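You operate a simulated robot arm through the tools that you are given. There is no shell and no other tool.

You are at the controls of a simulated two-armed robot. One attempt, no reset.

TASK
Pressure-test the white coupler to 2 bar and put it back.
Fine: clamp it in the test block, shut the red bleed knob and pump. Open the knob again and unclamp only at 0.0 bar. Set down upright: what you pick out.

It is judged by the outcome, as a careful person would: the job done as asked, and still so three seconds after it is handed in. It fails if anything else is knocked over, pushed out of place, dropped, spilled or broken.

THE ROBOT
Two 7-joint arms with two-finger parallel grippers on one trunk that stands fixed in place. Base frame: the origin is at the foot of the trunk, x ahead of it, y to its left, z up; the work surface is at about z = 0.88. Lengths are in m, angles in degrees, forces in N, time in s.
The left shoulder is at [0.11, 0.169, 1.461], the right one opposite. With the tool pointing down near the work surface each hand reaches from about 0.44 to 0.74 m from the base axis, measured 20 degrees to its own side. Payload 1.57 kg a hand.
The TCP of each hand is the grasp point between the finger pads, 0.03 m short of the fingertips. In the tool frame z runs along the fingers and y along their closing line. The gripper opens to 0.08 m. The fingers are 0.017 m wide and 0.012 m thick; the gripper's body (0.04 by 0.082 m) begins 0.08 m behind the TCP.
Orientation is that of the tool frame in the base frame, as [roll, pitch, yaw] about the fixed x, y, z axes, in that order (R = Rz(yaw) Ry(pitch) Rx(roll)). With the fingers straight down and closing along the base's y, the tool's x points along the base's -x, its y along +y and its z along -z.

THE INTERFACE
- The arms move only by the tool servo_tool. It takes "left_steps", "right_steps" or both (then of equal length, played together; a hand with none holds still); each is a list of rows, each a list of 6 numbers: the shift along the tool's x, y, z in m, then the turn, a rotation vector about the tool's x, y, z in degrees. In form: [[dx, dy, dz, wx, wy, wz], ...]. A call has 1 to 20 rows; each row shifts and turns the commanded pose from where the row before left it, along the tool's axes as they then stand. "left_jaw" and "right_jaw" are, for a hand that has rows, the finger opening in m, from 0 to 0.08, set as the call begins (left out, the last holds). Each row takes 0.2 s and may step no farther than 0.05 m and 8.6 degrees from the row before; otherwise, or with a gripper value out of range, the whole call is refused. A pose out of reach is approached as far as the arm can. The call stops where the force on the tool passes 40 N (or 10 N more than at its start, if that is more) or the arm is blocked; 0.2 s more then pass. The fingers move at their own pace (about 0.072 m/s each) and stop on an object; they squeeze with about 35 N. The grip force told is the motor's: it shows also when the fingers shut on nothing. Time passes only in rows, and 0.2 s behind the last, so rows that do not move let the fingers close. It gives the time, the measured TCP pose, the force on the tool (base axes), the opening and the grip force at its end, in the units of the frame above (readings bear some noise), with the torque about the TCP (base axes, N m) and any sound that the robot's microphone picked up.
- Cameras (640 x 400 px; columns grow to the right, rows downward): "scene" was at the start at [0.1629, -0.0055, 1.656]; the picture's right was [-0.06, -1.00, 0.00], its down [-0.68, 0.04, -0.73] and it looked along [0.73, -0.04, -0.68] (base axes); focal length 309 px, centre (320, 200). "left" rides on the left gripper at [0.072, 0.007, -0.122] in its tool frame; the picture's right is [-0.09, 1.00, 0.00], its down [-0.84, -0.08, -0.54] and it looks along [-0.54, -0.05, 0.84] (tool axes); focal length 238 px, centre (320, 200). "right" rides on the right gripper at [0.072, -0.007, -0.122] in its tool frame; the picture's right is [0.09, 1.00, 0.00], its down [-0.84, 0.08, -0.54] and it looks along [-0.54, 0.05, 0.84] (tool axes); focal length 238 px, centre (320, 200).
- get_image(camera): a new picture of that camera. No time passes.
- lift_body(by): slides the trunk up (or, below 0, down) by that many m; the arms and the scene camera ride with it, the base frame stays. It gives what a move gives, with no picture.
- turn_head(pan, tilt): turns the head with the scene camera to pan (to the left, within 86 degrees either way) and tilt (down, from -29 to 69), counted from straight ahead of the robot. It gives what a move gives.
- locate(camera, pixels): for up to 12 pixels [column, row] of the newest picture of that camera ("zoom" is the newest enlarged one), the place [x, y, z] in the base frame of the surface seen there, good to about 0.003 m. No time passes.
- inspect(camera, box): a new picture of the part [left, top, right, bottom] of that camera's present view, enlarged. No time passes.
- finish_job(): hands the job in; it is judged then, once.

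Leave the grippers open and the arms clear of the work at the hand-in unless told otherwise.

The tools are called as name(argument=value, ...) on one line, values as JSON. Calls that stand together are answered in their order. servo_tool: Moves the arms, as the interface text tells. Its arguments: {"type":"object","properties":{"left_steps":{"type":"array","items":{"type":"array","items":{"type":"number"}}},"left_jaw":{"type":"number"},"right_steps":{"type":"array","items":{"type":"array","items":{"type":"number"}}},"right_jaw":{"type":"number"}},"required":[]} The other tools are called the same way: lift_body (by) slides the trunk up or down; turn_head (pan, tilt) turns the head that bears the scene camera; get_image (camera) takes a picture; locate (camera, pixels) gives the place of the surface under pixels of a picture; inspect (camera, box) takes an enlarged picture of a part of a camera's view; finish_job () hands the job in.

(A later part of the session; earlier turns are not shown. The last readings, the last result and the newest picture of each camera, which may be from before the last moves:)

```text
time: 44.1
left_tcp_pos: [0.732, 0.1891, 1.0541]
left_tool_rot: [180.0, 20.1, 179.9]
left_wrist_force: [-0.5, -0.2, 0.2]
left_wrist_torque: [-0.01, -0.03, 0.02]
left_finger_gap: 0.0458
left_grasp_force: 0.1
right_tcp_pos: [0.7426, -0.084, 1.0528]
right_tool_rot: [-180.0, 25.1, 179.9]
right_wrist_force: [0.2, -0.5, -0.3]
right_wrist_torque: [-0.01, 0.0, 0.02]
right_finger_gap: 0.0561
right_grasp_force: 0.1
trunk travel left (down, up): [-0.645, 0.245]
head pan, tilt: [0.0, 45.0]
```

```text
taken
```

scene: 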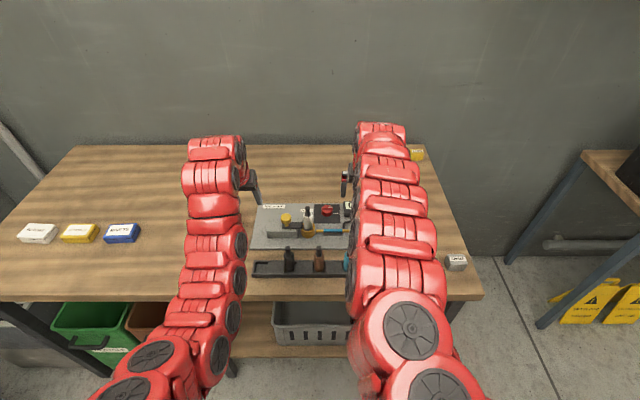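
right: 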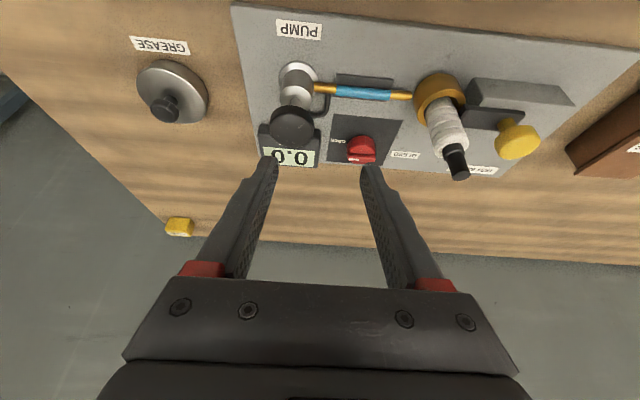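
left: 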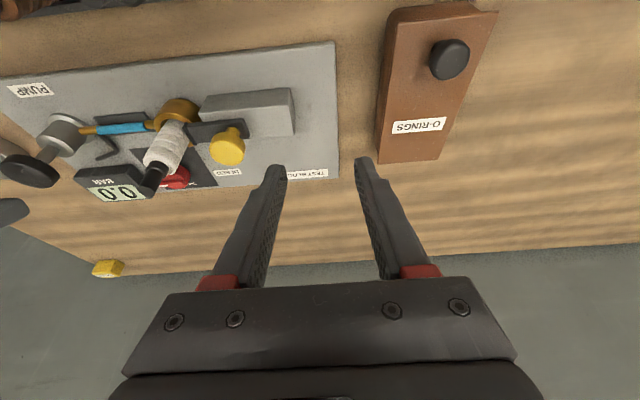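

Now I'll tilt the right hand to 35° and move it to hover above the bleed knob at TCP (0.830, −0.024, 1.03), then yaw 6° clockwise.

servo_tool(right_steps=[[0, 0, 0, 0, -5, 0], [0, 0, 0, 0, -5, 0], [-0.0195, 0.02, 0.023, 0, 0, 0], [-0.0195, 0.02, 0.023, 0, 0, 0], [-0.0195, 0.02, 0.023, 0, 0, 0], [0, 0, 0, 3.44, 0, 4.91], [0, 0, 0, 0, 0, 0]], right_jaw=0.056)

get_image(camera="right")

get_image(camera="left")

```text
time: 45.7
left_tcp_pos: [0.7328, 0.1896, 1.0555]
left_tool_rot: [180.0, 20.1, -180.0]
left_wrist_force: [0.2, 0.5, -0.3]
left_wrist_torque: [0.02, -0.02, 0.01]
left_finger_gap: 0.0462
left_grasp_force: 0.2
right_tcp_pos: [0.8301, -0.0232, 1.0299]
right_tool_rot: [180.0, 35.3, 173.9]
right_wrist_force: [-0.3, -0.1, 0.1]
right_wrist_torque: [-0.01, 0.0, -0.01]
right_finger_gap: 0.0562
right_grasp_force: 0.1
trunk travel left (down, up): [-0.645, 0.245]
head pan, tilt: [0.0, 45.0]
```

```text
taken
```

right: 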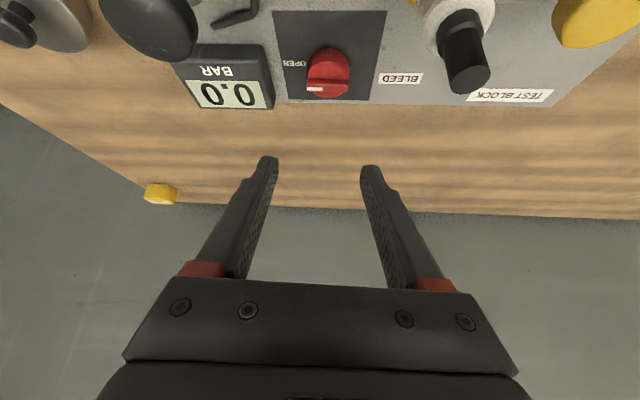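

```text
taken
```

left: 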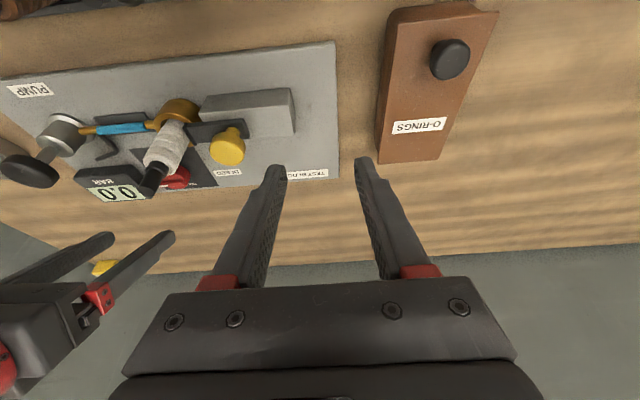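

All reached. I'll look at the right hand from the left camera and the scene camera, to judge the size of the camera housing near coupler and pump.

inspect(camera="left", box=[0, 200, 200, 400])

get_image(camera="scene")

```text
2.00 times, centred on (100, 300) of left
```

zoom: 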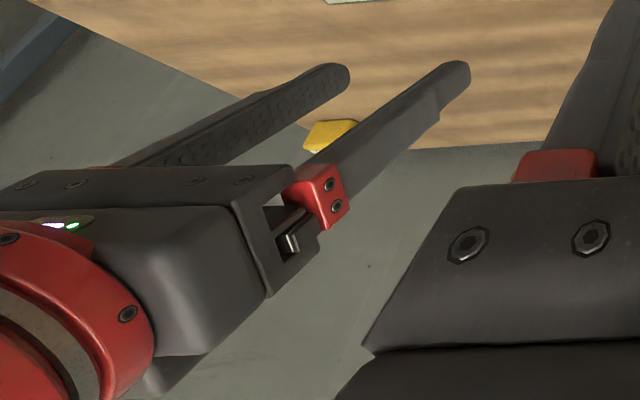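

```text
taken
```

scene: 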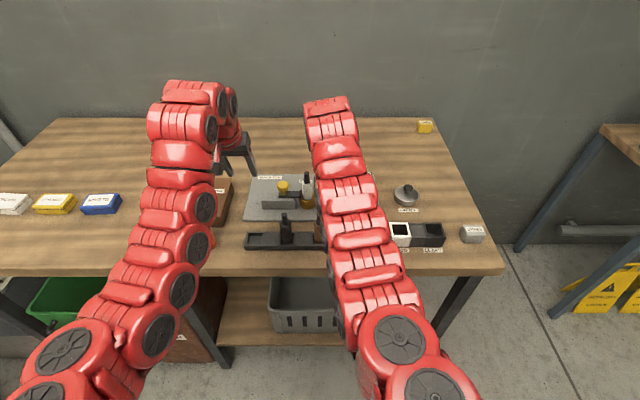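

inspect(camera="scene", box=[195, 75, 275, 185])

```text
3.64 times, centred on (235, 130) of scene
```

zoom: 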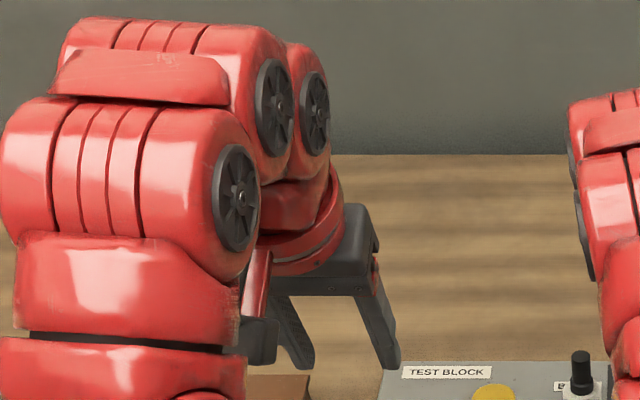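

There is a small camera block on the robot side of each hand. To stay clear of both the coupler stem and the pump knob, I'll turn the bleed knob in strokes of about 20° with the hand's yaw between +1° and +21°. I'll yaw to +1° and descend partway to TCP z≈0.96.

servo_tool(right_steps=[[0, 0, 0, -4.02, 0, -5.73], [0.0115, -0.001, 0.0204, 0, 0, 0], [0.0115, -0.001, 0.0204, 0, 0, 0], [0.0115, -0.001, 0.0204, 0, 0, 0], [0, 0, 0, 0, 0, 0]])

get_image(camera="right")

get_image(camera="left")

```text
time: 46.9
left_tcp_pos: [0.7331, 0.189, 1.0543]
left_tool_rot: [-179.9, 20.0, 179.9]
left_wrist_force: [-0.1, 0.1, 0.0]
left_wrist_torque: [-0.01, 0.04, -0.03]
left_finger_gap: 0.0459
left_grasp_force: 0.1
right_tcp_pos: [0.8367, -0.0274, 0.9599]
right_tool_rot: [-180.0, 35.1, -179.0]
right_wrist_force: [-0.5, 0.7, 0.0]
right_wrist_torque: [-0.01, 0.02, -0.01]
right_finger_gap: 0.0559
right_grasp_force: 0.2
trunk travel left (down, up): [-0.645, 0.245]
head pan, tilt: [0.0, 45.0]
```

```text
taken
```

right: 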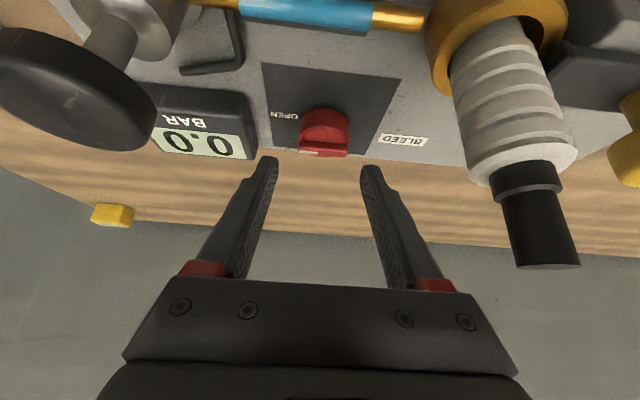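

```text
taken
```

left: 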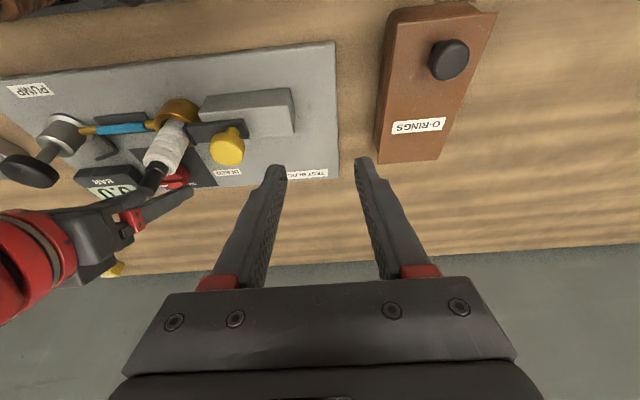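

The knob is between the fingers. Descending the last 30 mm to TCP z≈0.930 (tips ≈0.900, just above the panel).

servo_tool(right_steps=[[0.0088, 0.0005, 0.0125, 0, 0, 0], [0.0088, 0.0005, 0.0125, 0, 0, 0], [0, 0, 0, 0, 0, 0]])

get_image(camera="right")

inspect(camera="left", box=[0, 90, 260, 290])

```text
time: 47.7
left_tcp_pos: [0.7322, 0.1899, 1.0539]
left_tool_rot: [179.9, 20.1, 180.0]
left_wrist_force: [0.4, -0.7, -0.4]
left_wrist_torque: [-0.02, -0.01, 0.02]
left_finger_gap: 0.0461
left_grasp_force: 0.0
right_tcp_pos: [0.8387, -0.0254, 0.9305]
right_tool_rot: [-180.0, 35.2, -179.0]
right_wrist_force: [-0.2, 1.1, 0.7]
right_wrist_torque: [0.02, -0.01, 0.03]
right_finger_gap: 0.0559
right_grasp_force: 0.0
trunk travel left (down, up): [-0.645, 0.245]
head pan, tilt: [0.0, 45.0]
```

```text
taken
```

right: 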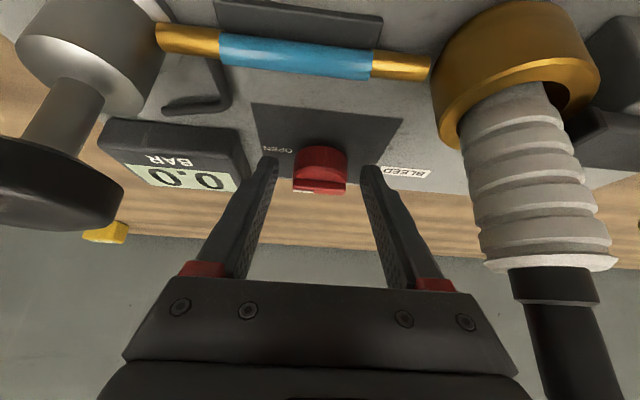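

```text
2.00 times, centred on (130, 190) of left
```

zoom: 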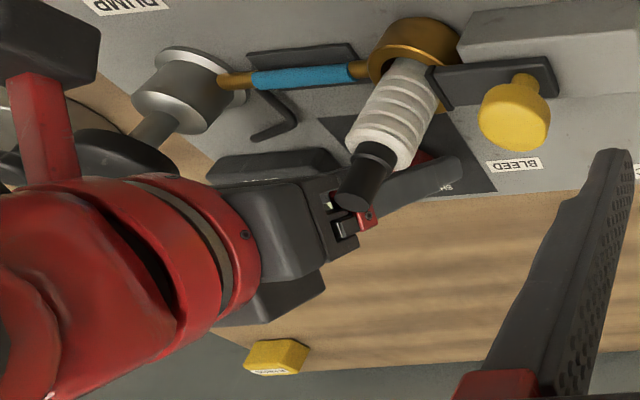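

The knob is now between the fingers. I'll locate the right hand's camera block and its strut relative to the pump knob and coupler from the left camera.

locate(camera="zoom", pixels=[[40, 40], [85, 60], [70, 85], [20, 60], [45, 130], [120, 150], [140, 165], [100, 140], [365, 190], [335, 200], [345, 230], [300, 230]])

```text
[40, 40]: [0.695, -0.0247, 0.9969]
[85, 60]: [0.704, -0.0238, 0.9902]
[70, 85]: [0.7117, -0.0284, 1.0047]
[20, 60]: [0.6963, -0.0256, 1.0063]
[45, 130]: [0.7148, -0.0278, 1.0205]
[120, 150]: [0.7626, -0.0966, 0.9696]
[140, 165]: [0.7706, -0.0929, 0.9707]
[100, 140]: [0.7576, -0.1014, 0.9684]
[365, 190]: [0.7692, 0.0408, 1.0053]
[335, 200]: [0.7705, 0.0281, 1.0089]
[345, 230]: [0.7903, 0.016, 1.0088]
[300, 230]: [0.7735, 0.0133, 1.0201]
```

Clearances are good: camera block about 5 cm from the pump knob, gripper side 12 mm from the coupler stem. Closing the right jaw on the knob.

servo_tool(right_steps=[[0, 0, 0, 0, 0, 0], [0, 0, 0, 0, 0, 0], [0, 0, 0, 0, 0, 0]], right_jaw=0.0)

get_image(camera="right")

```text
time: 48.5
left_tcp_pos: [0.7319, 0.1891, 1.0542]
left_tool_rot: [179.9, 20.1, 180.0]
left_wrist_force: [0.1, 0.3, 0.1]
left_wrist_torque: [0.01, 0.02, 0.03]
left_finger_gap: 0.0459
left_grasp_force: 0.0
right_tcp_pos: [0.8364, -0.0251, 0.9306]
right_tool_rot: [180.0, 35.2, -179.0]
right_wrist_force: [-0.4, 0.8, -0.4]
right_wrist_torque: [-0.18, 0.08, -0.01]
right_finger_gap: 0.0374
right_grasp_force: 43.2
trunk travel left (down, up): [-0.645, 0.245]
head pan, tilt: [0.0, 45.0]
```

```text
taken
```

right: 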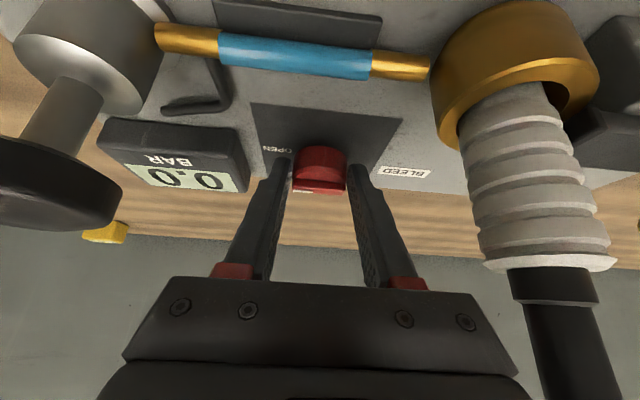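

Gripped at 37 mm. I'll turn it counter-clockwise (seen from above) 22° about its axis in four steps.

servo_tool(right_steps=[[0, -0.00144, 0, -3.157, 0, -4.505], [0, -0.00144, 0, -3.157, 0, -4.505], [0, -0.00144, 0, -3.157, 0, -4.505], [0, -0.00144, 0, -3.157, 0, -4.505], [0, 0, 0, 0, 0, 0]])

get_image(camera="right")

inspect(camera="left", box=[0, 90, 260, 290])

```text
time: 49.7
left_tcp_pos: [0.7336, 0.1889, 1.0558]
left_tool_rot: [180.0, 20.1, 179.9]
left_wrist_force: [0.2, 0.3, -0.1]
left_wrist_torque: [0.02, 0.0, 0.0]
left_finger_gap: 0.046
left_grasp_force: 0.1
right_tcp_pos: [0.8386, -0.0323, 0.9303]
right_tool_rot: [-180.0, 35.1, -157.0]
right_wrist_force: [4.1, -3.7, 0.3]
right_wrist_torque: [0.14, 0.56, -0.01]
right_finger_gap: 0.0375
right_grasp_force: 43.7
trunk travel left (down, up): [-0.645, 0.245]
head pan, tilt: [0.0, 45.0]
```

```text
taken
```

right: 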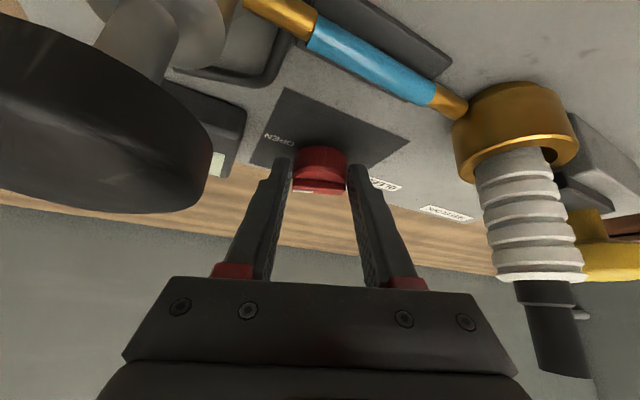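

```text
2.00 times, centred on (130, 190) of left
```

zoom: 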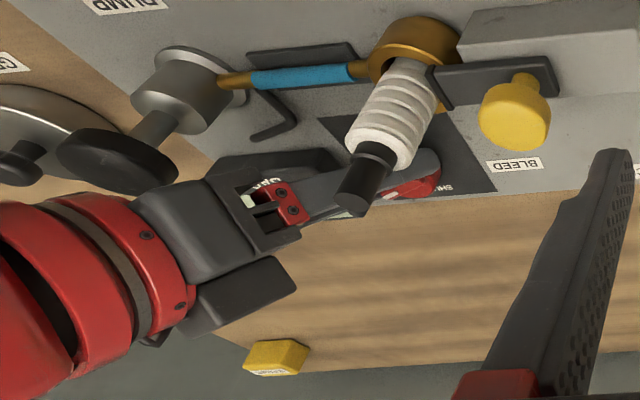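

The knob turned along with the hand (yaw now +23°). I'll open the jaw to 0.056, then turn back 22° around the knob and regrip.

servo_tool(right_steps=[[0, 0, 0, 0, 0, 0], [0, 0, 0, 0, 0, 0]], right_jaw=0.056)

servo_tool(right_steps=[[0, 0.00192, 0, 4.21, 0, 6.0], [0, 0.00192, 0, 4.21, 0, 6.0], [0, 0.00192, 0, 4.21, 0, 6.0], [0, 0, 0, 0, 0, 0]])

inspect(camera="right", box=[230, 100, 430, 230])

inspect(camera="left", box=[0, 90, 260, 290])

```text
time: 50.3
left_tcp_pos: [0.731, 0.189, 1.0545]
left_tool_rot: [180.0, 20.1, -180.0]
left_wrist_force: [0.2, 0.1, -1.0]
left_wrist_torque: [-0.04, 0.02, 0.0]
left_finger_gap: 0.0461
left_grasp_force: 0.1
right_tcp_pos: [0.8382, -0.0307, 0.9304]
right_tool_rot: [-180.0, 35.2, -157.0]
right_wrist_force: [0.1, -0.2, -0.7]
right_wrist_torque: [-0.01, -0.01, -0.01]
right_finger_gap: 0.056
right_grasp_force: 0.1
trunk travel left (down, up): [-0.645, 0.245]
head pan, tilt: [0.0, 45.0]
```

```text
time: 51.3
left_tcp_pos: [0.7328, 0.189, 1.055]
left_tool_rot: [180.0, 20.1, 179.9]
left_wrist_force: [-0.7, 0.4, 0.8]
left_wrist_torque: [-0.02, -0.01, -0.02]
left_finger_gap: 0.0461
left_grasp_force: 0.1
right_tcp_pos: [0.8362, -0.0253, 0.9298]
right_tool_rot: [179.9, 35.3, -179.2]
right_wrist_force: [-0.4, -0.1, 0.8]
right_wrist_torque: [0.01, 0.03, -0.01]
right_finger_gap: 0.0557
right_grasp_force: 0.0
trunk travel left (down, up): [-0.645, 0.245]
head pan, tilt: [0.0, 45.0]
```

```text
3.08 times, centred on (330, 165) of right
```

zoom: 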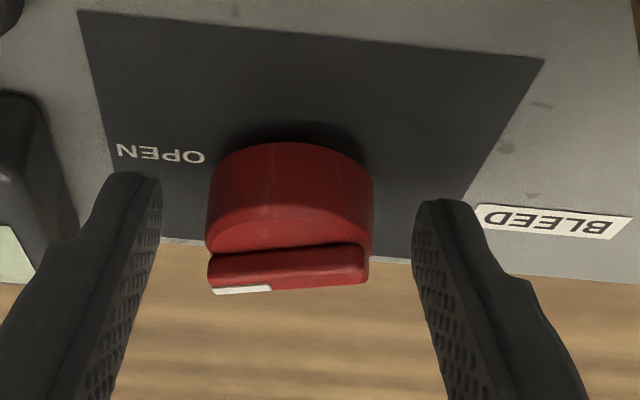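

```text
2.00 times, centred on (130, 190) of left
```

zoom: 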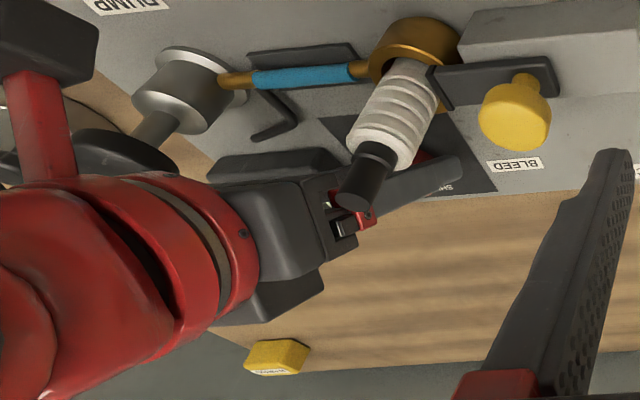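

The bar turned about 22° and stays there. Second stroke: close, then turn 23°.

servo_tool(right_steps=[[0, 0, 0, 0, 0, 0], [0, 0, 0, 0, 0, 0], [0, 0, 0, 0, 0, 0], [0, -0.0015, 0, -3.3, 0, -4.71], [0, -0.0015, 0, -3.3, 0, -4.71], [0, -0.0015, 0, -3.3, 0, -4.71], [0, -0.0015, 0, -3.3, 0, -4.71], [0, 0, 0, 0, 0, 0]], right_jaw=0.0)

get_image(camera="right")

```text
time: 53.1
left_tcp_pos: [0.7339, 0.1875, 1.0538]
left_tool_rot: [179.9, 20.0, -180.0]
left_wrist_force: [0.0, -0.2, -0.5]
left_wrist_torque: [-0.06, 0.01, 0.02]
left_finger_gap: 0.0459
left_grasp_force: 0.1
right_tcp_pos: [0.8386, -0.0329, 0.9294]
right_tool_rot: [-180.0, 35.1, -156.1]
right_wrist_force: [4.5, -4.4, 2.1]
right_wrist_torque: [-0.22, 0.82, -0.13]
right_finger_gap: 0.0375
right_grasp_force: 43.6
trunk travel left (down, up): [-0.645, 0.245]
head pan, tilt: [0.0, 45.0]
```

```text
taken
```

right: 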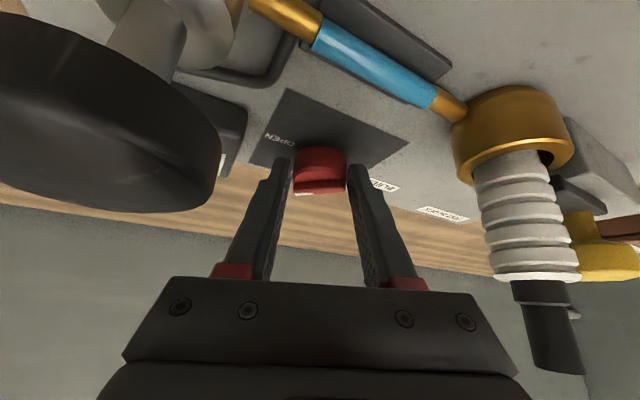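

Second stroke done (yaw +24°). I'll open, turn back 23°, and check the knob.

servo_tool(right_steps=[[0, 0, 0, 0, 0, 0], [0, 0, 0, 0, 0, 0], [0, 0.002, 0, 4.4, 0, 6.28], [0, 0.002, 0, 4.4, 0, 6.28], [0, 0.002, 0, 4.4, 0, 6.28], [0, 0, 0, 0, 0, 0]], right_jaw=0.056)

inspect(camera="right", box=[230, 100, 430, 230])

```text
time: 54.5
left_tcp_pos: [0.733, 0.1881, 1.0548]
left_tool_rot: [-180.0, 20.1, 180.0]
left_wrist_force: [-0.9, 0.0, 0.0]
left_wrist_torque: [0.01, 0.01, -0.03]
left_finger_gap: 0.0461
left_grasp_force: 0.1
right_tcp_pos: [0.8363, -0.0257, 0.9301]
right_tool_rot: [179.9, 35.2, -179.1]
right_wrist_force: [0.3, 0.1, -0.2]
right_wrist_torque: [-0.04, 0.03, 0.0]
right_finger_gap: 0.056
right_grasp_force: 0.1
trunk travel left (down, up): [-0.645, 0.245]
head pan, tilt: [0.0, 45.0]
```

```text
3.08 times, centred on (330, 165) of right
```

zoom: 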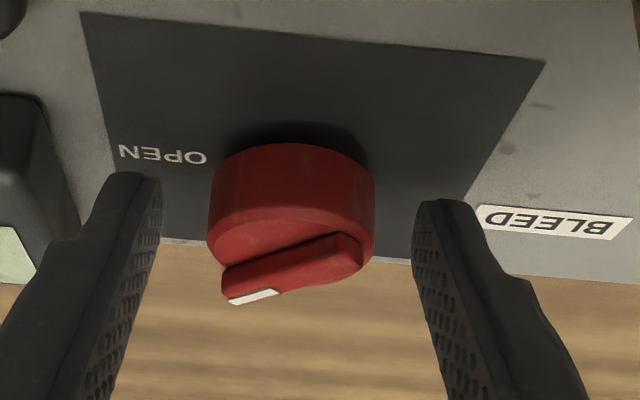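

The knob is at about 45°. Third stroke.

servo_tool(right_steps=[[0, 0, 0, 0, 0, 0], [0, 0, 0, 0, 0, 0], [0, 0, 0, 0, 0, 0], [0, -0.0015, 0, -3.3, 0, -4.71], [0, -0.0015, 0, -3.3, 0, -4.71], [0, -0.0015, 0, -3.3, 0, -4.71], [0, -0.0015, 0, -3.3, 0, -4.71], [0, 0, 0, 0, 0, 0]], right_jaw=0.0)

servo_tool(right_steps=[[0, 0, 0, 0, 0, 0], [0, 0, 0, 0, 0, 0], [0, 0.002, 0, 4.4, 0, 6.28], [0, 0.002, 0, 4.4, 0, 6.28], [0, 0.002, 0, 4.4, 0, 6.28], [0, 0, 0, 0, 0, 0]], right_jaw=0.056)

inspect(camera="right", box=[230, 100, 430, 230])

```text
time: 56.3
left_tcp_pos: [0.7342, 0.1884, 1.0538]
left_tool_rot: [-179.9, 20.1, 180.0]
left_wrist_force: [-0.1, 0.3, 0.6]
left_wrist_torque: [0.0, 0.0, 0.01]
left_finger_gap: 0.046
left_grasp_force: 0.1
right_tcp_pos: [0.8376, -0.0323, 0.9288]
right_tool_rot: [-179.8, 35.3, -156.1]
right_wrist_force: [7.6, -4.9, 3.5]
right_wrist_torque: [-0.12, 0.68, -0.16]
right_finger_gap: 0.0373
right_grasp_force: 43.6
trunk travel left (down, up): [-0.645, 0.245]
head pan, tilt: [0.0, 45.0]
```

```text
time: 57.7
left_tcp_pos: [0.7327, 0.1876, 1.0558]
left_tool_rot: [180.0, 20.2, -179.9]
left_wrist_force: [-0.1, 0.3, 0.7]
left_wrist_torque: [0.02, 0.02, -0.02]
left_finger_gap: 0.0459
left_grasp_force: 0.1
right_tcp_pos: [0.8353, -0.026, 0.9295]
right_tool_rot: [179.9, 35.2, -179.1]
right_wrist_force: [0.2, -0.3, 0.4]
right_wrist_torque: [-0.02, 0.03, -0.02]
right_finger_gap: 0.0561
right_grasp_force: 0.0
trunk travel left (down, up): [-0.645, 0.245]
head pan, tilt: [0.0, 45.0]
```

```text
3.08 times, centred on (330, 165) of right
```

zoom: 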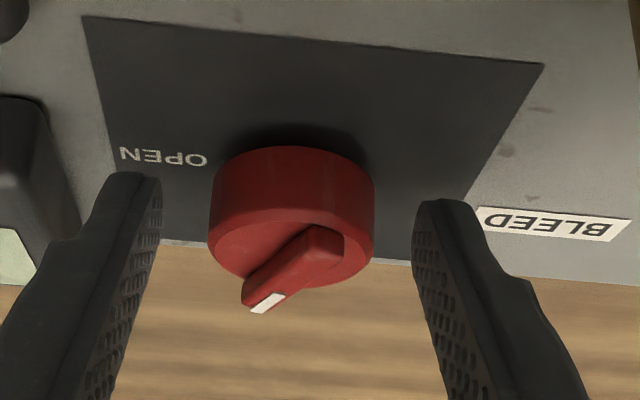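

The knob is at about 67°. Fourth stroke, 23° more, to SHUT.

servo_tool(right_steps=[[0, 0, 0, 0, 0, 0], [0, 0, 0, 0, 0, 0], [0, 0, 0, 0, 0, 0], [0, -0.0015, 0, -3.3, 0, -4.71], [0, -0.0015, 0, -3.3, 0, -4.71], [0, -0.0015, 0, -3.3, 0, -4.71], [0, -0.0015, 0, -3.3, 0, -4.71], [0, 0, 0, 0, 0, 0]], right_jaw=0.0)

get_image(camera="right")

servo_tool(right_steps=[[0, 0, 0, 0, 0, 0], [0, 0, 0, 0, 0, 0], [0, 0.002, 0, 4.4, 0, 6.28], [0, 0.002, 0, 4.4, 0, 6.28], [0, 0.002, 0, 4.4, 0, 6.28], [0, 0, 0, 0, 0, 0]], right_jaw=0.056)

inspect(camera="right", box=[230, 100, 430, 230])

```text
time: 59.5
left_tcp_pos: [0.7332, 0.1874, 1.0545]
left_tool_rot: [-179.9, 20.1, 180.0]
left_wrist_force: [0.4, 0.8, 0.1]
left_wrist_torque: [0.03, -0.01, -0.01]
left_finger_gap: 0.0458
left_grasp_force: 0.1
right_tcp_pos: [0.8361, -0.033, 0.9292]
right_tool_rot: [-180.0, 35.1, -156.0]
right_wrist_force: [3.3, -3.4, 0.9]
right_wrist_torque: [-0.14, 0.68, -0.7]
right_finger_gap: 0.0374
right_grasp_force: 43.9
trunk travel left (down, up): [-0.645, 0.245]
head pan, tilt: [0.0, 45.0]
```

```text
taken
```

right: 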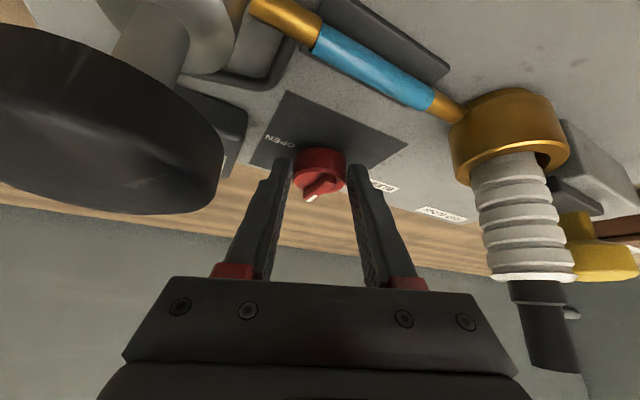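

```text
time: 60.9
left_tcp_pos: [0.7317, 0.1886, 1.0548]
left_tool_rot: [179.9, 20.2, 180.0]
left_wrist_force: [0.0, -0.1, -0.1]
left_wrist_torque: [0.05, -0.01, 0.02]
left_finger_gap: 0.0459
left_grasp_force: 0.0
right_tcp_pos: [0.8341, -0.0253, 0.9315]
right_tool_rot: [179.9, 35.3, -179.0]
right_wrist_force: [0.3, 0.0, 0.3]
right_wrist_torque: [0.0, -0.01, -0.01]
right_finger_gap: 0.0557
right_grasp_force: 0.1
trunk travel left (down, up): [-0.645, 0.245]
head pan, tilt: [0.0, 45.0]
```

```text
3.08 times, centred on (330, 165) of right
```

zoom: 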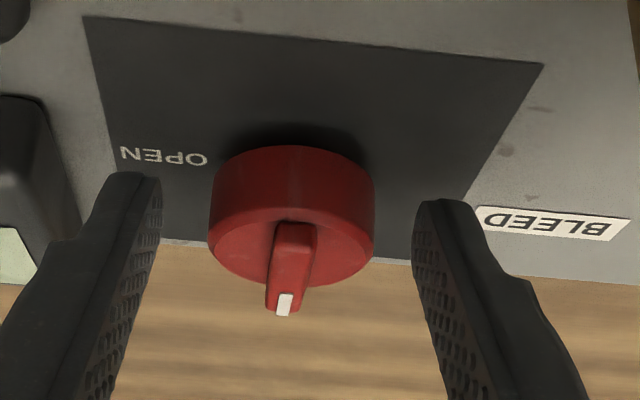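

The white mark now points to SHUT (+x), and the twist torque rose to 0.7 at the end, so it's against its stop. I'll lift the right hand straight up 0.12, tilt back to 20°, and move above the pump knob with fingers closed.

servo_tool(right_steps=[[-0.023, 0, -0.0328, 0, 0, 0], [-0.023, 0, -0.0328, 0, 0, 0], [-0.023, 0, -0.0328, 0, 0, 0], [0, 0, 0, 0.574, 5, 0.819], [0, 0, 0, 0, 5, 0], [0, 0, 0, 0, 5, 0], [0, 0, 0, 0, 0, 0]])

get_image(camera="right")

inspect(camera="left", box=[0, 70, 260, 250])

```text
time: 62.5
left_tcp_pos: [0.7325, 0.1893, 1.0547]
left_tool_rot: [-180.0, 20.1, -180.0]
left_wrist_force: [-0.3, 0.2, -0.1]
left_wrist_torque: [0.0, 0.05, 0.04]
left_finger_gap: 0.0458
left_grasp_force: 0.0
right_tcp_pos: [0.8276, -0.0282, 1.0495]
right_tool_rot: [180.0, 27.7, -179.9]
right_wrist_force: [0.0, 0.0, 0.1]
right_wrist_torque: [0.02, 0.03, 0.0]
right_finger_gap: 0.0559
right_grasp_force: 0.0
right hand out of reach, approached as far as the arm can: row 5, 6
trunk travel left (down, up): [-0.645, 0.245]
head pan, tilt: [0.0, 45.0]
```

```text
taken
```

right: 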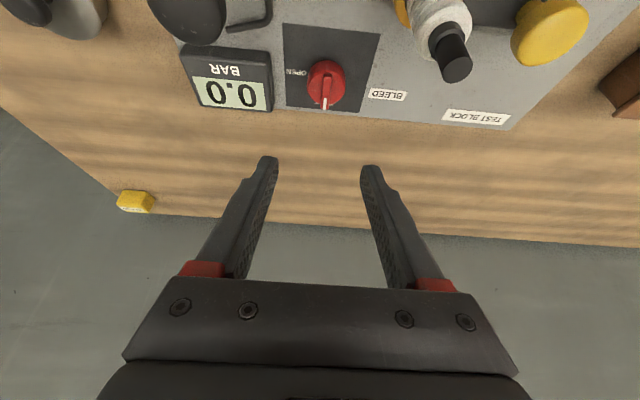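

```text
2.22 times, centred on (130, 160) of left
```

zoom: 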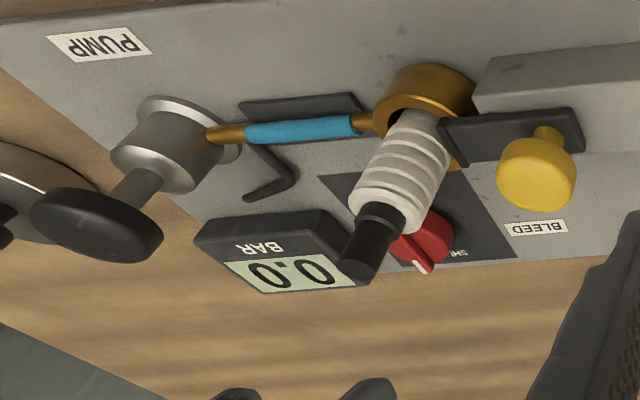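

The mark points at SHUT. Gauge reads 0.0. I'll move the right hand to above the pump knob with fingers closed, TCP (0.768, −0.110, 1.064), tilt 20°.

servo_tool(right_steps=[[0.0154, -0.0273, -0.0137, 0, 0, 0], [0.0154, -0.0273, -0.0137, 0, 0, 0], [0.0154, -0.0273, -0.0137, 0, 0, 0], [0, 0, 0, 0, 3.85, 0], [0, 0, 0, 0, 3.85, 0], [0, 0, 0, 0, 0, 0]], right_jaw=0.0)

get_image(camera="right")

get_image(camera="left")

```text
time: 63.9
left_tcp_pos: [0.7329, 0.1876, 1.0552]
left_tool_rot: [180.0, 20.1, -180.0]
left_wrist_force: [-0.5, -0.2, 0.2]
left_wrist_torque: [0.02, 0.01, 0.0]
left_finger_gap: 0.0462
left_grasp_force: 0.1
right_tcp_pos: [0.766, -0.1091, 1.064]
right_tool_rot: [180.0, 19.9, 180.0]
right_wrist_force: [0.3, 0.7, -0.2]
right_wrist_torque: [0.03, 0.01, 0.02]
right_finger_gap: 0.0002
right_grasp_force: 21.7
trunk travel left (down, up): [-0.645, 0.245]
head pan, tilt: [0.0, 45.0]
```

```text
taken
```

right: 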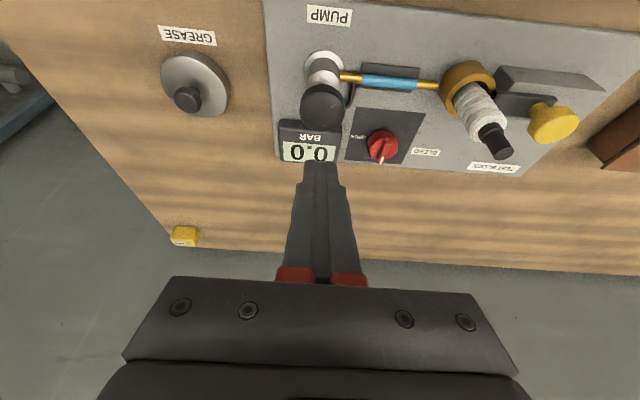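

```text
taken
```

left: 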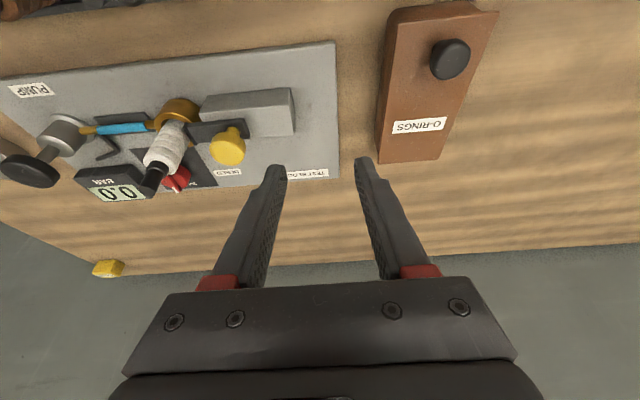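

The gauge reads 0.0 in the left camera at (115,190). I'll locate the pump knob top from both views before pressing.

locate(camera="left", pixels=[[30, 168], [5, 165], [56, 172], [30, 158], [30, 182], [45, 155], [65, 130]])

locate(camera="right", pixels=[[322, 108], [302, 108], [342, 108], [322, 92], [322, 122], [322, 80], [345, 97]])

inspect(camera="left", box=[0, 90, 160, 210])

```text
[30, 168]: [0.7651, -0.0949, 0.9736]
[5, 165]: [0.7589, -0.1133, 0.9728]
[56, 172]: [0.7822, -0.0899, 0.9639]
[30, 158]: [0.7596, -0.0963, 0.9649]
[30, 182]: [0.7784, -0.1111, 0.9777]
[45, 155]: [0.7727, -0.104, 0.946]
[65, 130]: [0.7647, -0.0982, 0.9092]
```

```text
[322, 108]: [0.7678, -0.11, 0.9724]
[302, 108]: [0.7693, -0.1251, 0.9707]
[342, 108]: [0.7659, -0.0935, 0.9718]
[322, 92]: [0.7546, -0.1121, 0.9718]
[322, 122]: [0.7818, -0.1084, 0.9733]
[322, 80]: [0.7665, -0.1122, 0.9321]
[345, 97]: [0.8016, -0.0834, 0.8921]
```

```text
3.33 times, centred on (80, 150) of left
```

zoom: 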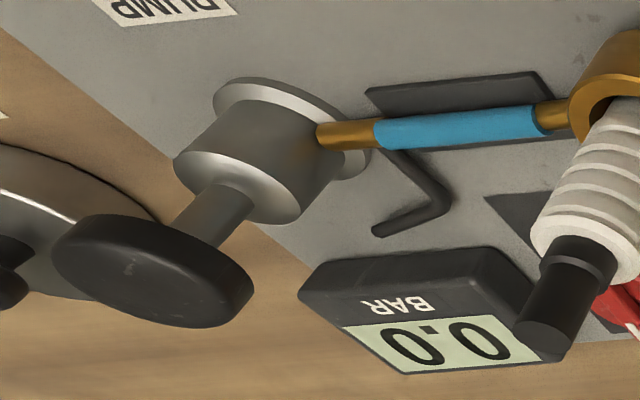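

The pump knob centre is (0.768, −0.1093), top ≈0.974. I'll descend 55 mm to just above it, then push in small 4 mm steps and watch the force.

servo_tool(right_steps=[[0.0094, 0, 0.0258, 0, 0, 0], [0.0094, 0, 0.0258, 0, 0, 0], [0.00137, 0, 0.00376, 0, 0, 0], [0.00137, 0, 0.00376, 0, 0, 0], [0, 0, 0, 0, 0, 0]])

inspect(camera="left", box=[0, 90, 160, 210])

```text
time: 65.1
left_tcp_pos: [0.7332, 0.1882, 1.055]
left_tool_rot: [180.0, 20.0, -180.0]
left_wrist_force: [0.2, -0.3, 0.5]
left_wrist_torque: [0.02, 0.0, -0.01]
left_finger_gap: 0.0458
left_grasp_force: 0.1
right_tcp_pos: [0.7656, -0.1085, 1.0014]
right_tool_rot: [180.0, 20.0, 180.0]
right_wrist_force: [0.1, 0.3, 0.8]
right_wrist_torque: [0.01, -0.04, 0.04]
right_finger_gap: 0.0004
right_grasp_force: 21.2
trunk travel left (down, up): [-0.645, 0.245]
head pan, tilt: [0.0, 45.0]
```

```text
3.33 times, centred on (80, 150) of left
```

zoom: 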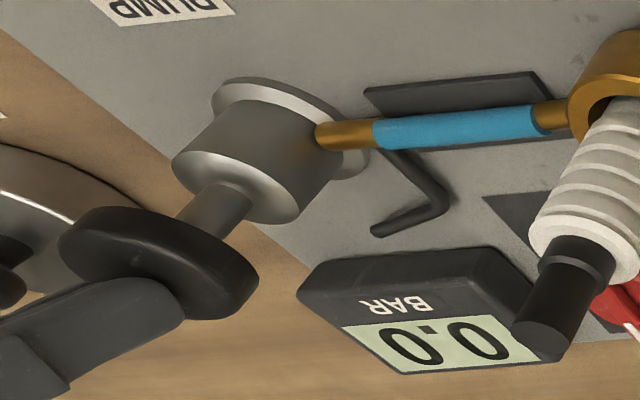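

The tips touch and the pump knob has gone down a little. Pushing down 12 mm more.

servo_tool(right_steps=[[0.00137, 0, 0.00376, 0, 0, 0], [0.00137, 0, 0.00376, 0, 0, 0], [0.00137, 0, 0.00376, 0, 0, 0], [0, 0, 0, 0, 0, 0]])

inspect(camera="left", box=[0, 90, 160, 210])

```text
time: 66.1
left_tcp_pos: [0.7319, 0.188, 1.0558]
left_tool_rot: [-179.9, 20.2, -180.0]
left_wrist_force: [0.5, -0.4, -0.6]
left_wrist_torque: [-0.01, 0.02, 0.02]
left_finger_gap: 0.0459
left_grasp_force: 0.1
right_tcp_pos: [0.767, -0.1098, 0.9885]
right_tool_rot: [180.0, 20.0, -179.9]
right_wrist_force: [1.4, 0.7, 5.3]
right_wrist_torque: [0.0, -0.04, -0.03]
right_finger_gap: 0.0001
right_grasp_force: 20.9
trunk travel left (down, up): [-0.645, 0.245]
head pan, tilt: [0.0, 45.0]
```

```text
3.33 times, centred on (80, 150) of left
```

zoom: 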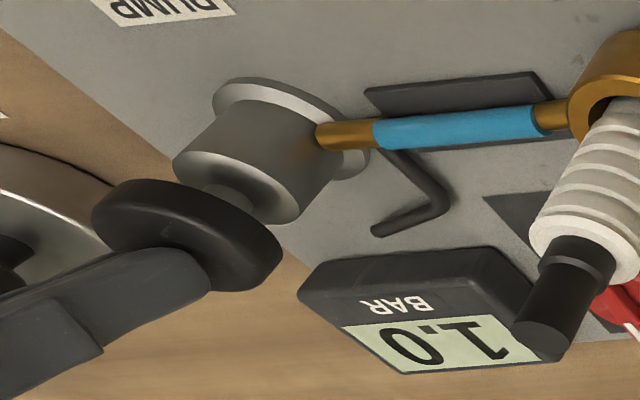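

The gauge reads 1.0. I'll let the knob rise by lifting 20 mm and check the gauge holds.

servo_tool(right_steps=[[-0.0034, 0, -0.0094, 0, 0, 0], [-0.0034, 0, -0.0094, 0, 0, 0], [0, 0, 0, 0, 0, 0]])

inspect(camera="left", box=[0, 90, 160, 210])

```text
time: 66.9
left_tcp_pos: [0.7331, 0.1889, 1.0553]
left_tool_rot: [-179.9, 20.1, 180.0]
left_wrist_force: [-0.4, -0.6, -0.1]
left_wrist_torque: [-0.01, 0.01, 0.0]
left_finger_gap: 0.046
left_grasp_force: 0.0
right_tcp_pos: [0.7655, -0.1098, 1.009]
right_tool_rot: [-180.0, 20.0, 179.9]
right_wrist_force: [0.2, -0.1, 0.0]
right_wrist_torque: [0.02, -0.01, 0.0]
right_finger_gap: 0.0
right_grasp_force: 21.4
trunk travel left (down, up): [-0.645, 0.245]
head pan, tilt: [0.0, 45.0]
```

```text
3.33 times, centred on (80, 150) of left
```

zoom: 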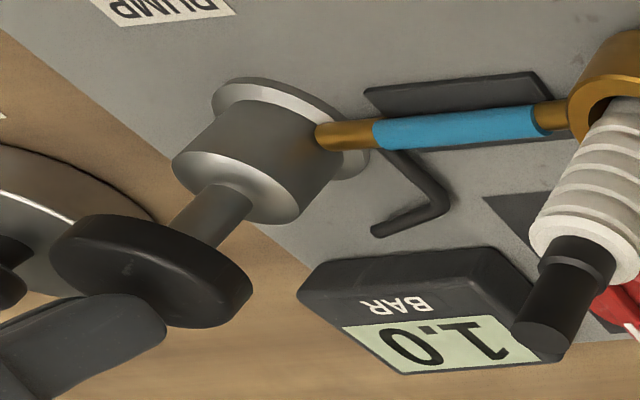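

The knob springs back and the gauge holds at 1.0. Second stroke: first 14 mm down, then check.

servo_tool(right_steps=[[0.0017, 0, 0.0047, 0, 0, 0], [0.0017, 0, 0.0047, 0, 0, 0], [0.00137, 0, 0.00376, 0, 0, 0], [0, 0, 0, 0, 0, 0]])

inspect(camera="left", box=[0, 90, 160, 210])

```text
time: 67.9
left_tcp_pos: [0.732, 0.1879, 1.0549]
left_tool_rot: [179.9, 20.1, 180.0]
left_wrist_force: [0.2, 0.0, -0.5]
left_wrist_torque: [-0.01, 0.0, 0.0]
left_finger_gap: 0.0457
left_grasp_force: 0.0
right_tcp_pos: [0.7656, -0.1086, 0.9962]
right_tool_rot: [179.9, 19.9, -180.0]
right_wrist_force: [0.9, 1.8, 3.0]
right_wrist_torque: [0.05, -0.07, 0.04]
right_finger_gap: 0.0001
right_grasp_force: 21.3
trunk travel left (down, up): [-0.645, 0.245]
head pan, tilt: [0.0, 45.0]
```

```text
3.33 times, centred on (80, 150) of left
```

zoom: 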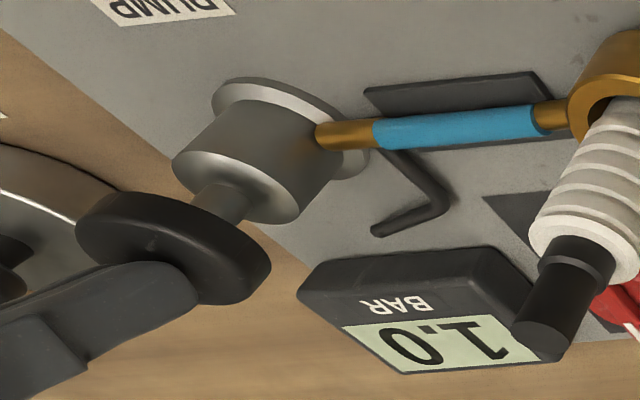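

Still 1.0 partway. Pushing on 6 mm more, as deep as the first stroke.

servo_tool(right_steps=[[0.0007, 0, 0.0019, 0, 0, 0], [0.0007, 0, 0.0019, 0, 0, 0], [0.0007, 0, 0.0019, 0, 0, 0], [0, 0, 0, 0, 0, 0]])

inspect(camera="left", box=[0, 90, 160, 210])

```text
time: 68.9
left_tcp_pos: [0.7337, 0.1887, 1.0549]
left_tool_rot: [180.0, 20.1, -179.9]
left_wrist_force: [0.0, -0.4, -0.1]
left_wrist_torque: [0.02, 0.0, 0.01]
left_finger_gap: 0.0459
left_grasp_force: 0.1
right_tcp_pos: [0.7673, -0.1077, 0.9888]
right_tool_rot: [-180.0, 20.0, 180.0]
right_wrist_force: [1.1, 1.0, 5.0]
right_wrist_torque: [0.05, -0.07, -0.01]
right_finger_gap: 0.0004
right_grasp_force: 21.2
trunk travel left (down, up): [-0.645, 0.245]
head pan, tilt: [0.0, 45.0]
```

```text
3.33 times, centred on (80, 150) of left
```

zoom: 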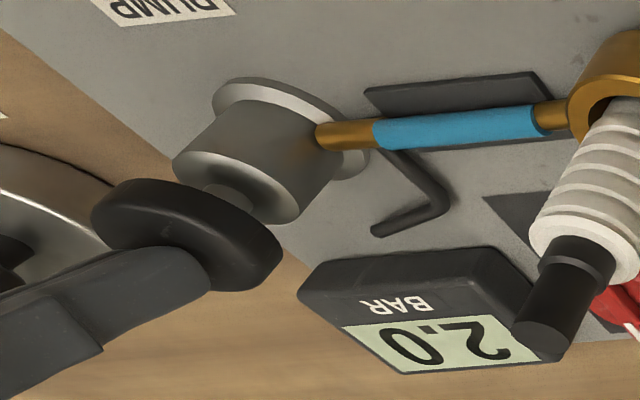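

The gauge reads 2.0. I'll lift off the pump and watch for a couple of seconds whether it holds.

servo_tool(right_steps=[[-0.0068, 0, -0.0188, 0, 0, 0], [-0.0103, 0, -0.0282, 0, 0, 0], [-0.0103, 0, -0.0282, 0, 0, 0], [0, 0, 0, 0, 0, 0], [0, 0, 0, 0, 0, 0], [0, 0, 0, 0, 0, 0], [0, 0, 0, 0, 0, 0], [0, 0, 0, 0, 0, 0], [0, 0, 0, 0, 0, 0], [0, 0, 0, 0, 0, 0]])

get_image(camera="left")

get_image(camera="right")

```text
time: 71.1
left_tcp_pos: [0.7339, 0.1886, 1.055]
left_tool_rot: [180.0, 20.0, 180.0]
left_wrist_force: [0.3, -0.2, 0.7]
left_wrist_torque: [-0.03, -0.01, 0.0]
left_finger_gap: 0.0457
left_grasp_force: 0.1
right_tcp_pos: [0.766, -0.1101, 1.0692]
right_tool_rot: [179.9, 19.9, -179.9]
right_wrist_force: [0.0, 0.1, -0.6]
right_wrist_torque: [-0.01, 0.0, 0.0]
right_finger_gap: 0.0
right_grasp_force: 21.2
trunk travel left (down, up): [-0.645, 0.245]
head pan, tilt: [0.0, 45.0]
```

```text
taken
```

left: 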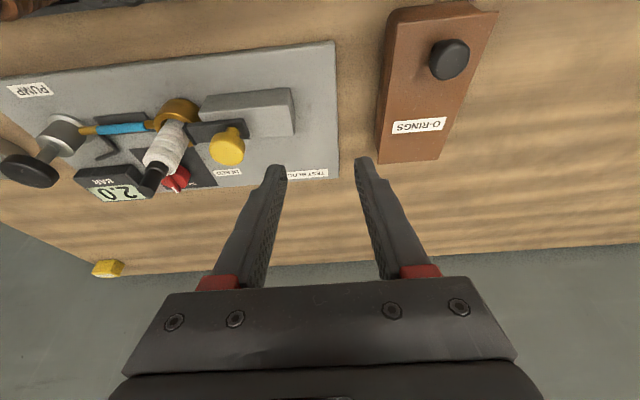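

```text
taken
```

right: 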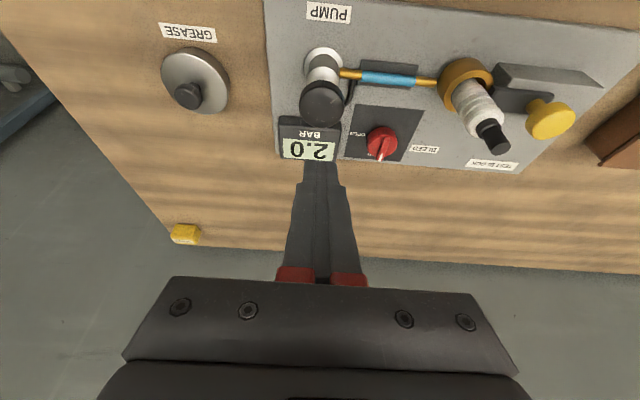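

It holds at 2.0 bar. Now to open the bleed: I'll go back above the red knob (jaw 0.056, tilt 35°) and yaw to +24° so that I can turn clockwise in strokes.

servo_tool(right_steps=[[0, 0, 0, 0, -5, 0], [0, 0, 0, 0, -5, 0], [0, 0, 0, 0, -5, 0], [-0.0112, 0.0273, 0.0201, 0, 0, 0], [-0.0112, 0.0273, 0.0201, 0, 0, 0], [-0.0112, 0.0273, 0.0201, 0, 0, 0], [0, 0, 0, -4.59, 0, -6.55], [0, 0, 0, -4.59, 0, -6.55], [0, 0, 0, -4.59, 0, -6.55], [0, 0, 0, 0, 0, 0]], right_jaw=0.056)

get_image(camera="right")

```text
time: 73.3
left_tcp_pos: [0.7332, 0.1896, 1.0549]
left_tool_rot: [-179.9, 20.0, -180.0]
left_wrist_force: [-1.0, -0.7, 0.5]
left_wrist_torque: [-0.02, -0.03, -0.03]
left_finger_gap: 0.046
left_grasp_force: 0.0
right_tcp_pos: [0.8284, -0.0271, 1.038]
right_tool_rot: [180.0, 35.0, -156.0]
right_wrist_force: [-1.0, 0.4, -0.4]
right_wrist_torque: [-0.02, 0.01, -0.02]
right_finger_gap: 0.0562
right_grasp_force: 0.1
trunk travel left (down, up): [-0.645, 0.245]
head pan, tilt: [0.0, 45.0]
```

```text
taken
```

right: 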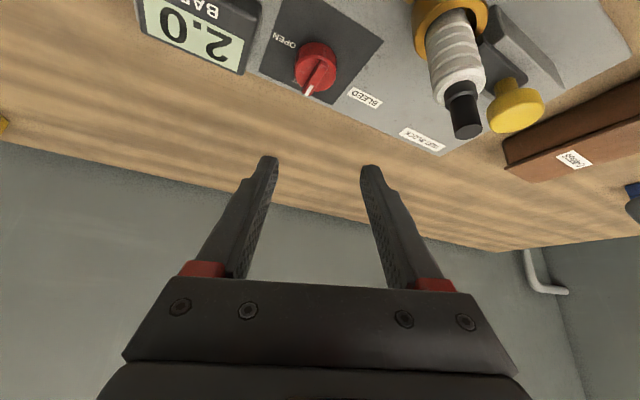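

I'll descend in two parts around the knob: 70 mm first, then look.

servo_tool(right_steps=[[0.0115, -0.0029, 0.0204, 0, 0, 0], [0.0115, -0.0029, 0.0204, 0, 0, 0], [0.0115, -0.0028, 0.0204, 0, 0, 0], [0, 0, 0, 0, 0, 0]])

get_image(camera="right")

inspect(camera="left", box=[0, 90, 260, 290])

```text
time: 74.3
left_tcp_pos: [0.7325, 0.189, 1.055]
left_tool_rot: [179.9, 20.0, -180.0]
left_wrist_force: [0.6, 0.4, -1.0]
left_wrist_torque: [-0.02, -0.01, 0.0]
left_finger_gap: 0.0461
left_grasp_force: 0.1
right_tcp_pos: [0.839, -0.0322, 0.9687]
right_tool_rot: [-180.0, 35.0, -156.0]
right_wrist_force: [-0.3, -0.3, 0.3]
right_wrist_torque: [0.0, -0.02, 0.01]
right_finger_gap: 0.0559
right_grasp_force: 0.1
trunk travel left (down, up): [-0.645, 0.245]
head pan, tilt: [0.0, 45.0]
```

```text
taken
```

right: 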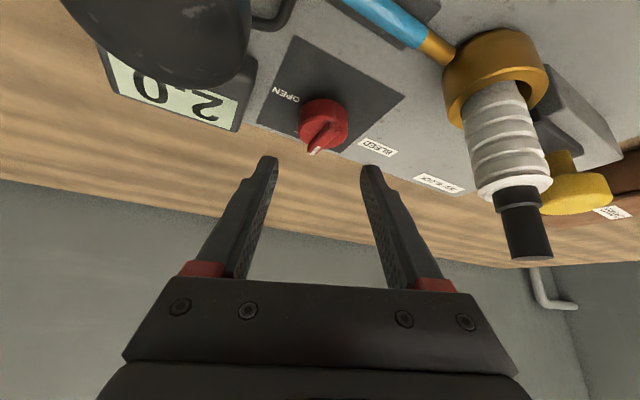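

```text
2.00 times, centred on (130, 190) of left
```

zoom: 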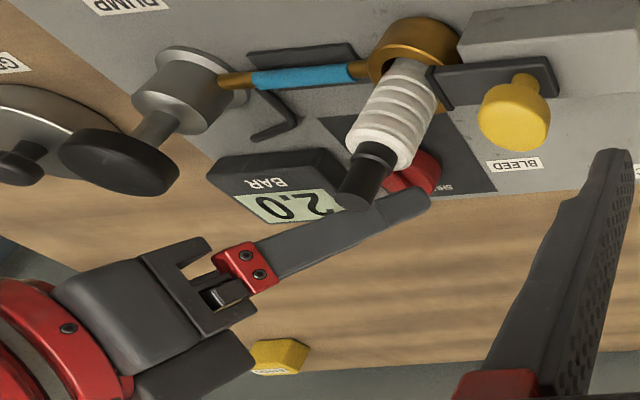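

Aligned with the knob. Down the last 38 mm to grip height.

servo_tool(right_steps=[[0.0109, 0, 0.0156, 0, 0, 0], [0.0109, 0, 0.0155, 0, 0, 0], [0, 0, 0, 0, 0, 0]])

get_image(camera="right")

```text
time: 75.1
left_tcp_pos: [0.7324, 0.1884, 1.0555]
left_tool_rot: [-179.9, 20.1, 180.0]
left_wrist_force: [0.0, -1.2, -0.1]
left_wrist_torque: [-0.01, 0.02, -0.02]
left_finger_gap: 0.0461
left_grasp_force: 0.1
right_tcp_pos: [0.8382, -0.0323, 0.931]
right_tool_rot: [-179.9, 35.1, -156.0]
right_wrist_force: [-1.0, 0.4, -1.2]
right_wrist_torque: [0.02, 0.0, 0.01]
right_finger_gap: 0.056
right_grasp_force: 0.0
trunk travel left (down, up): [-0.645, 0.245]
head pan, tilt: [0.0, 45.0]
```

```text
taken
```

right: 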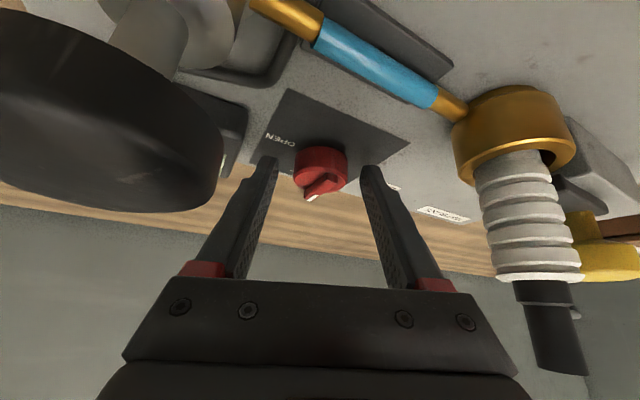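

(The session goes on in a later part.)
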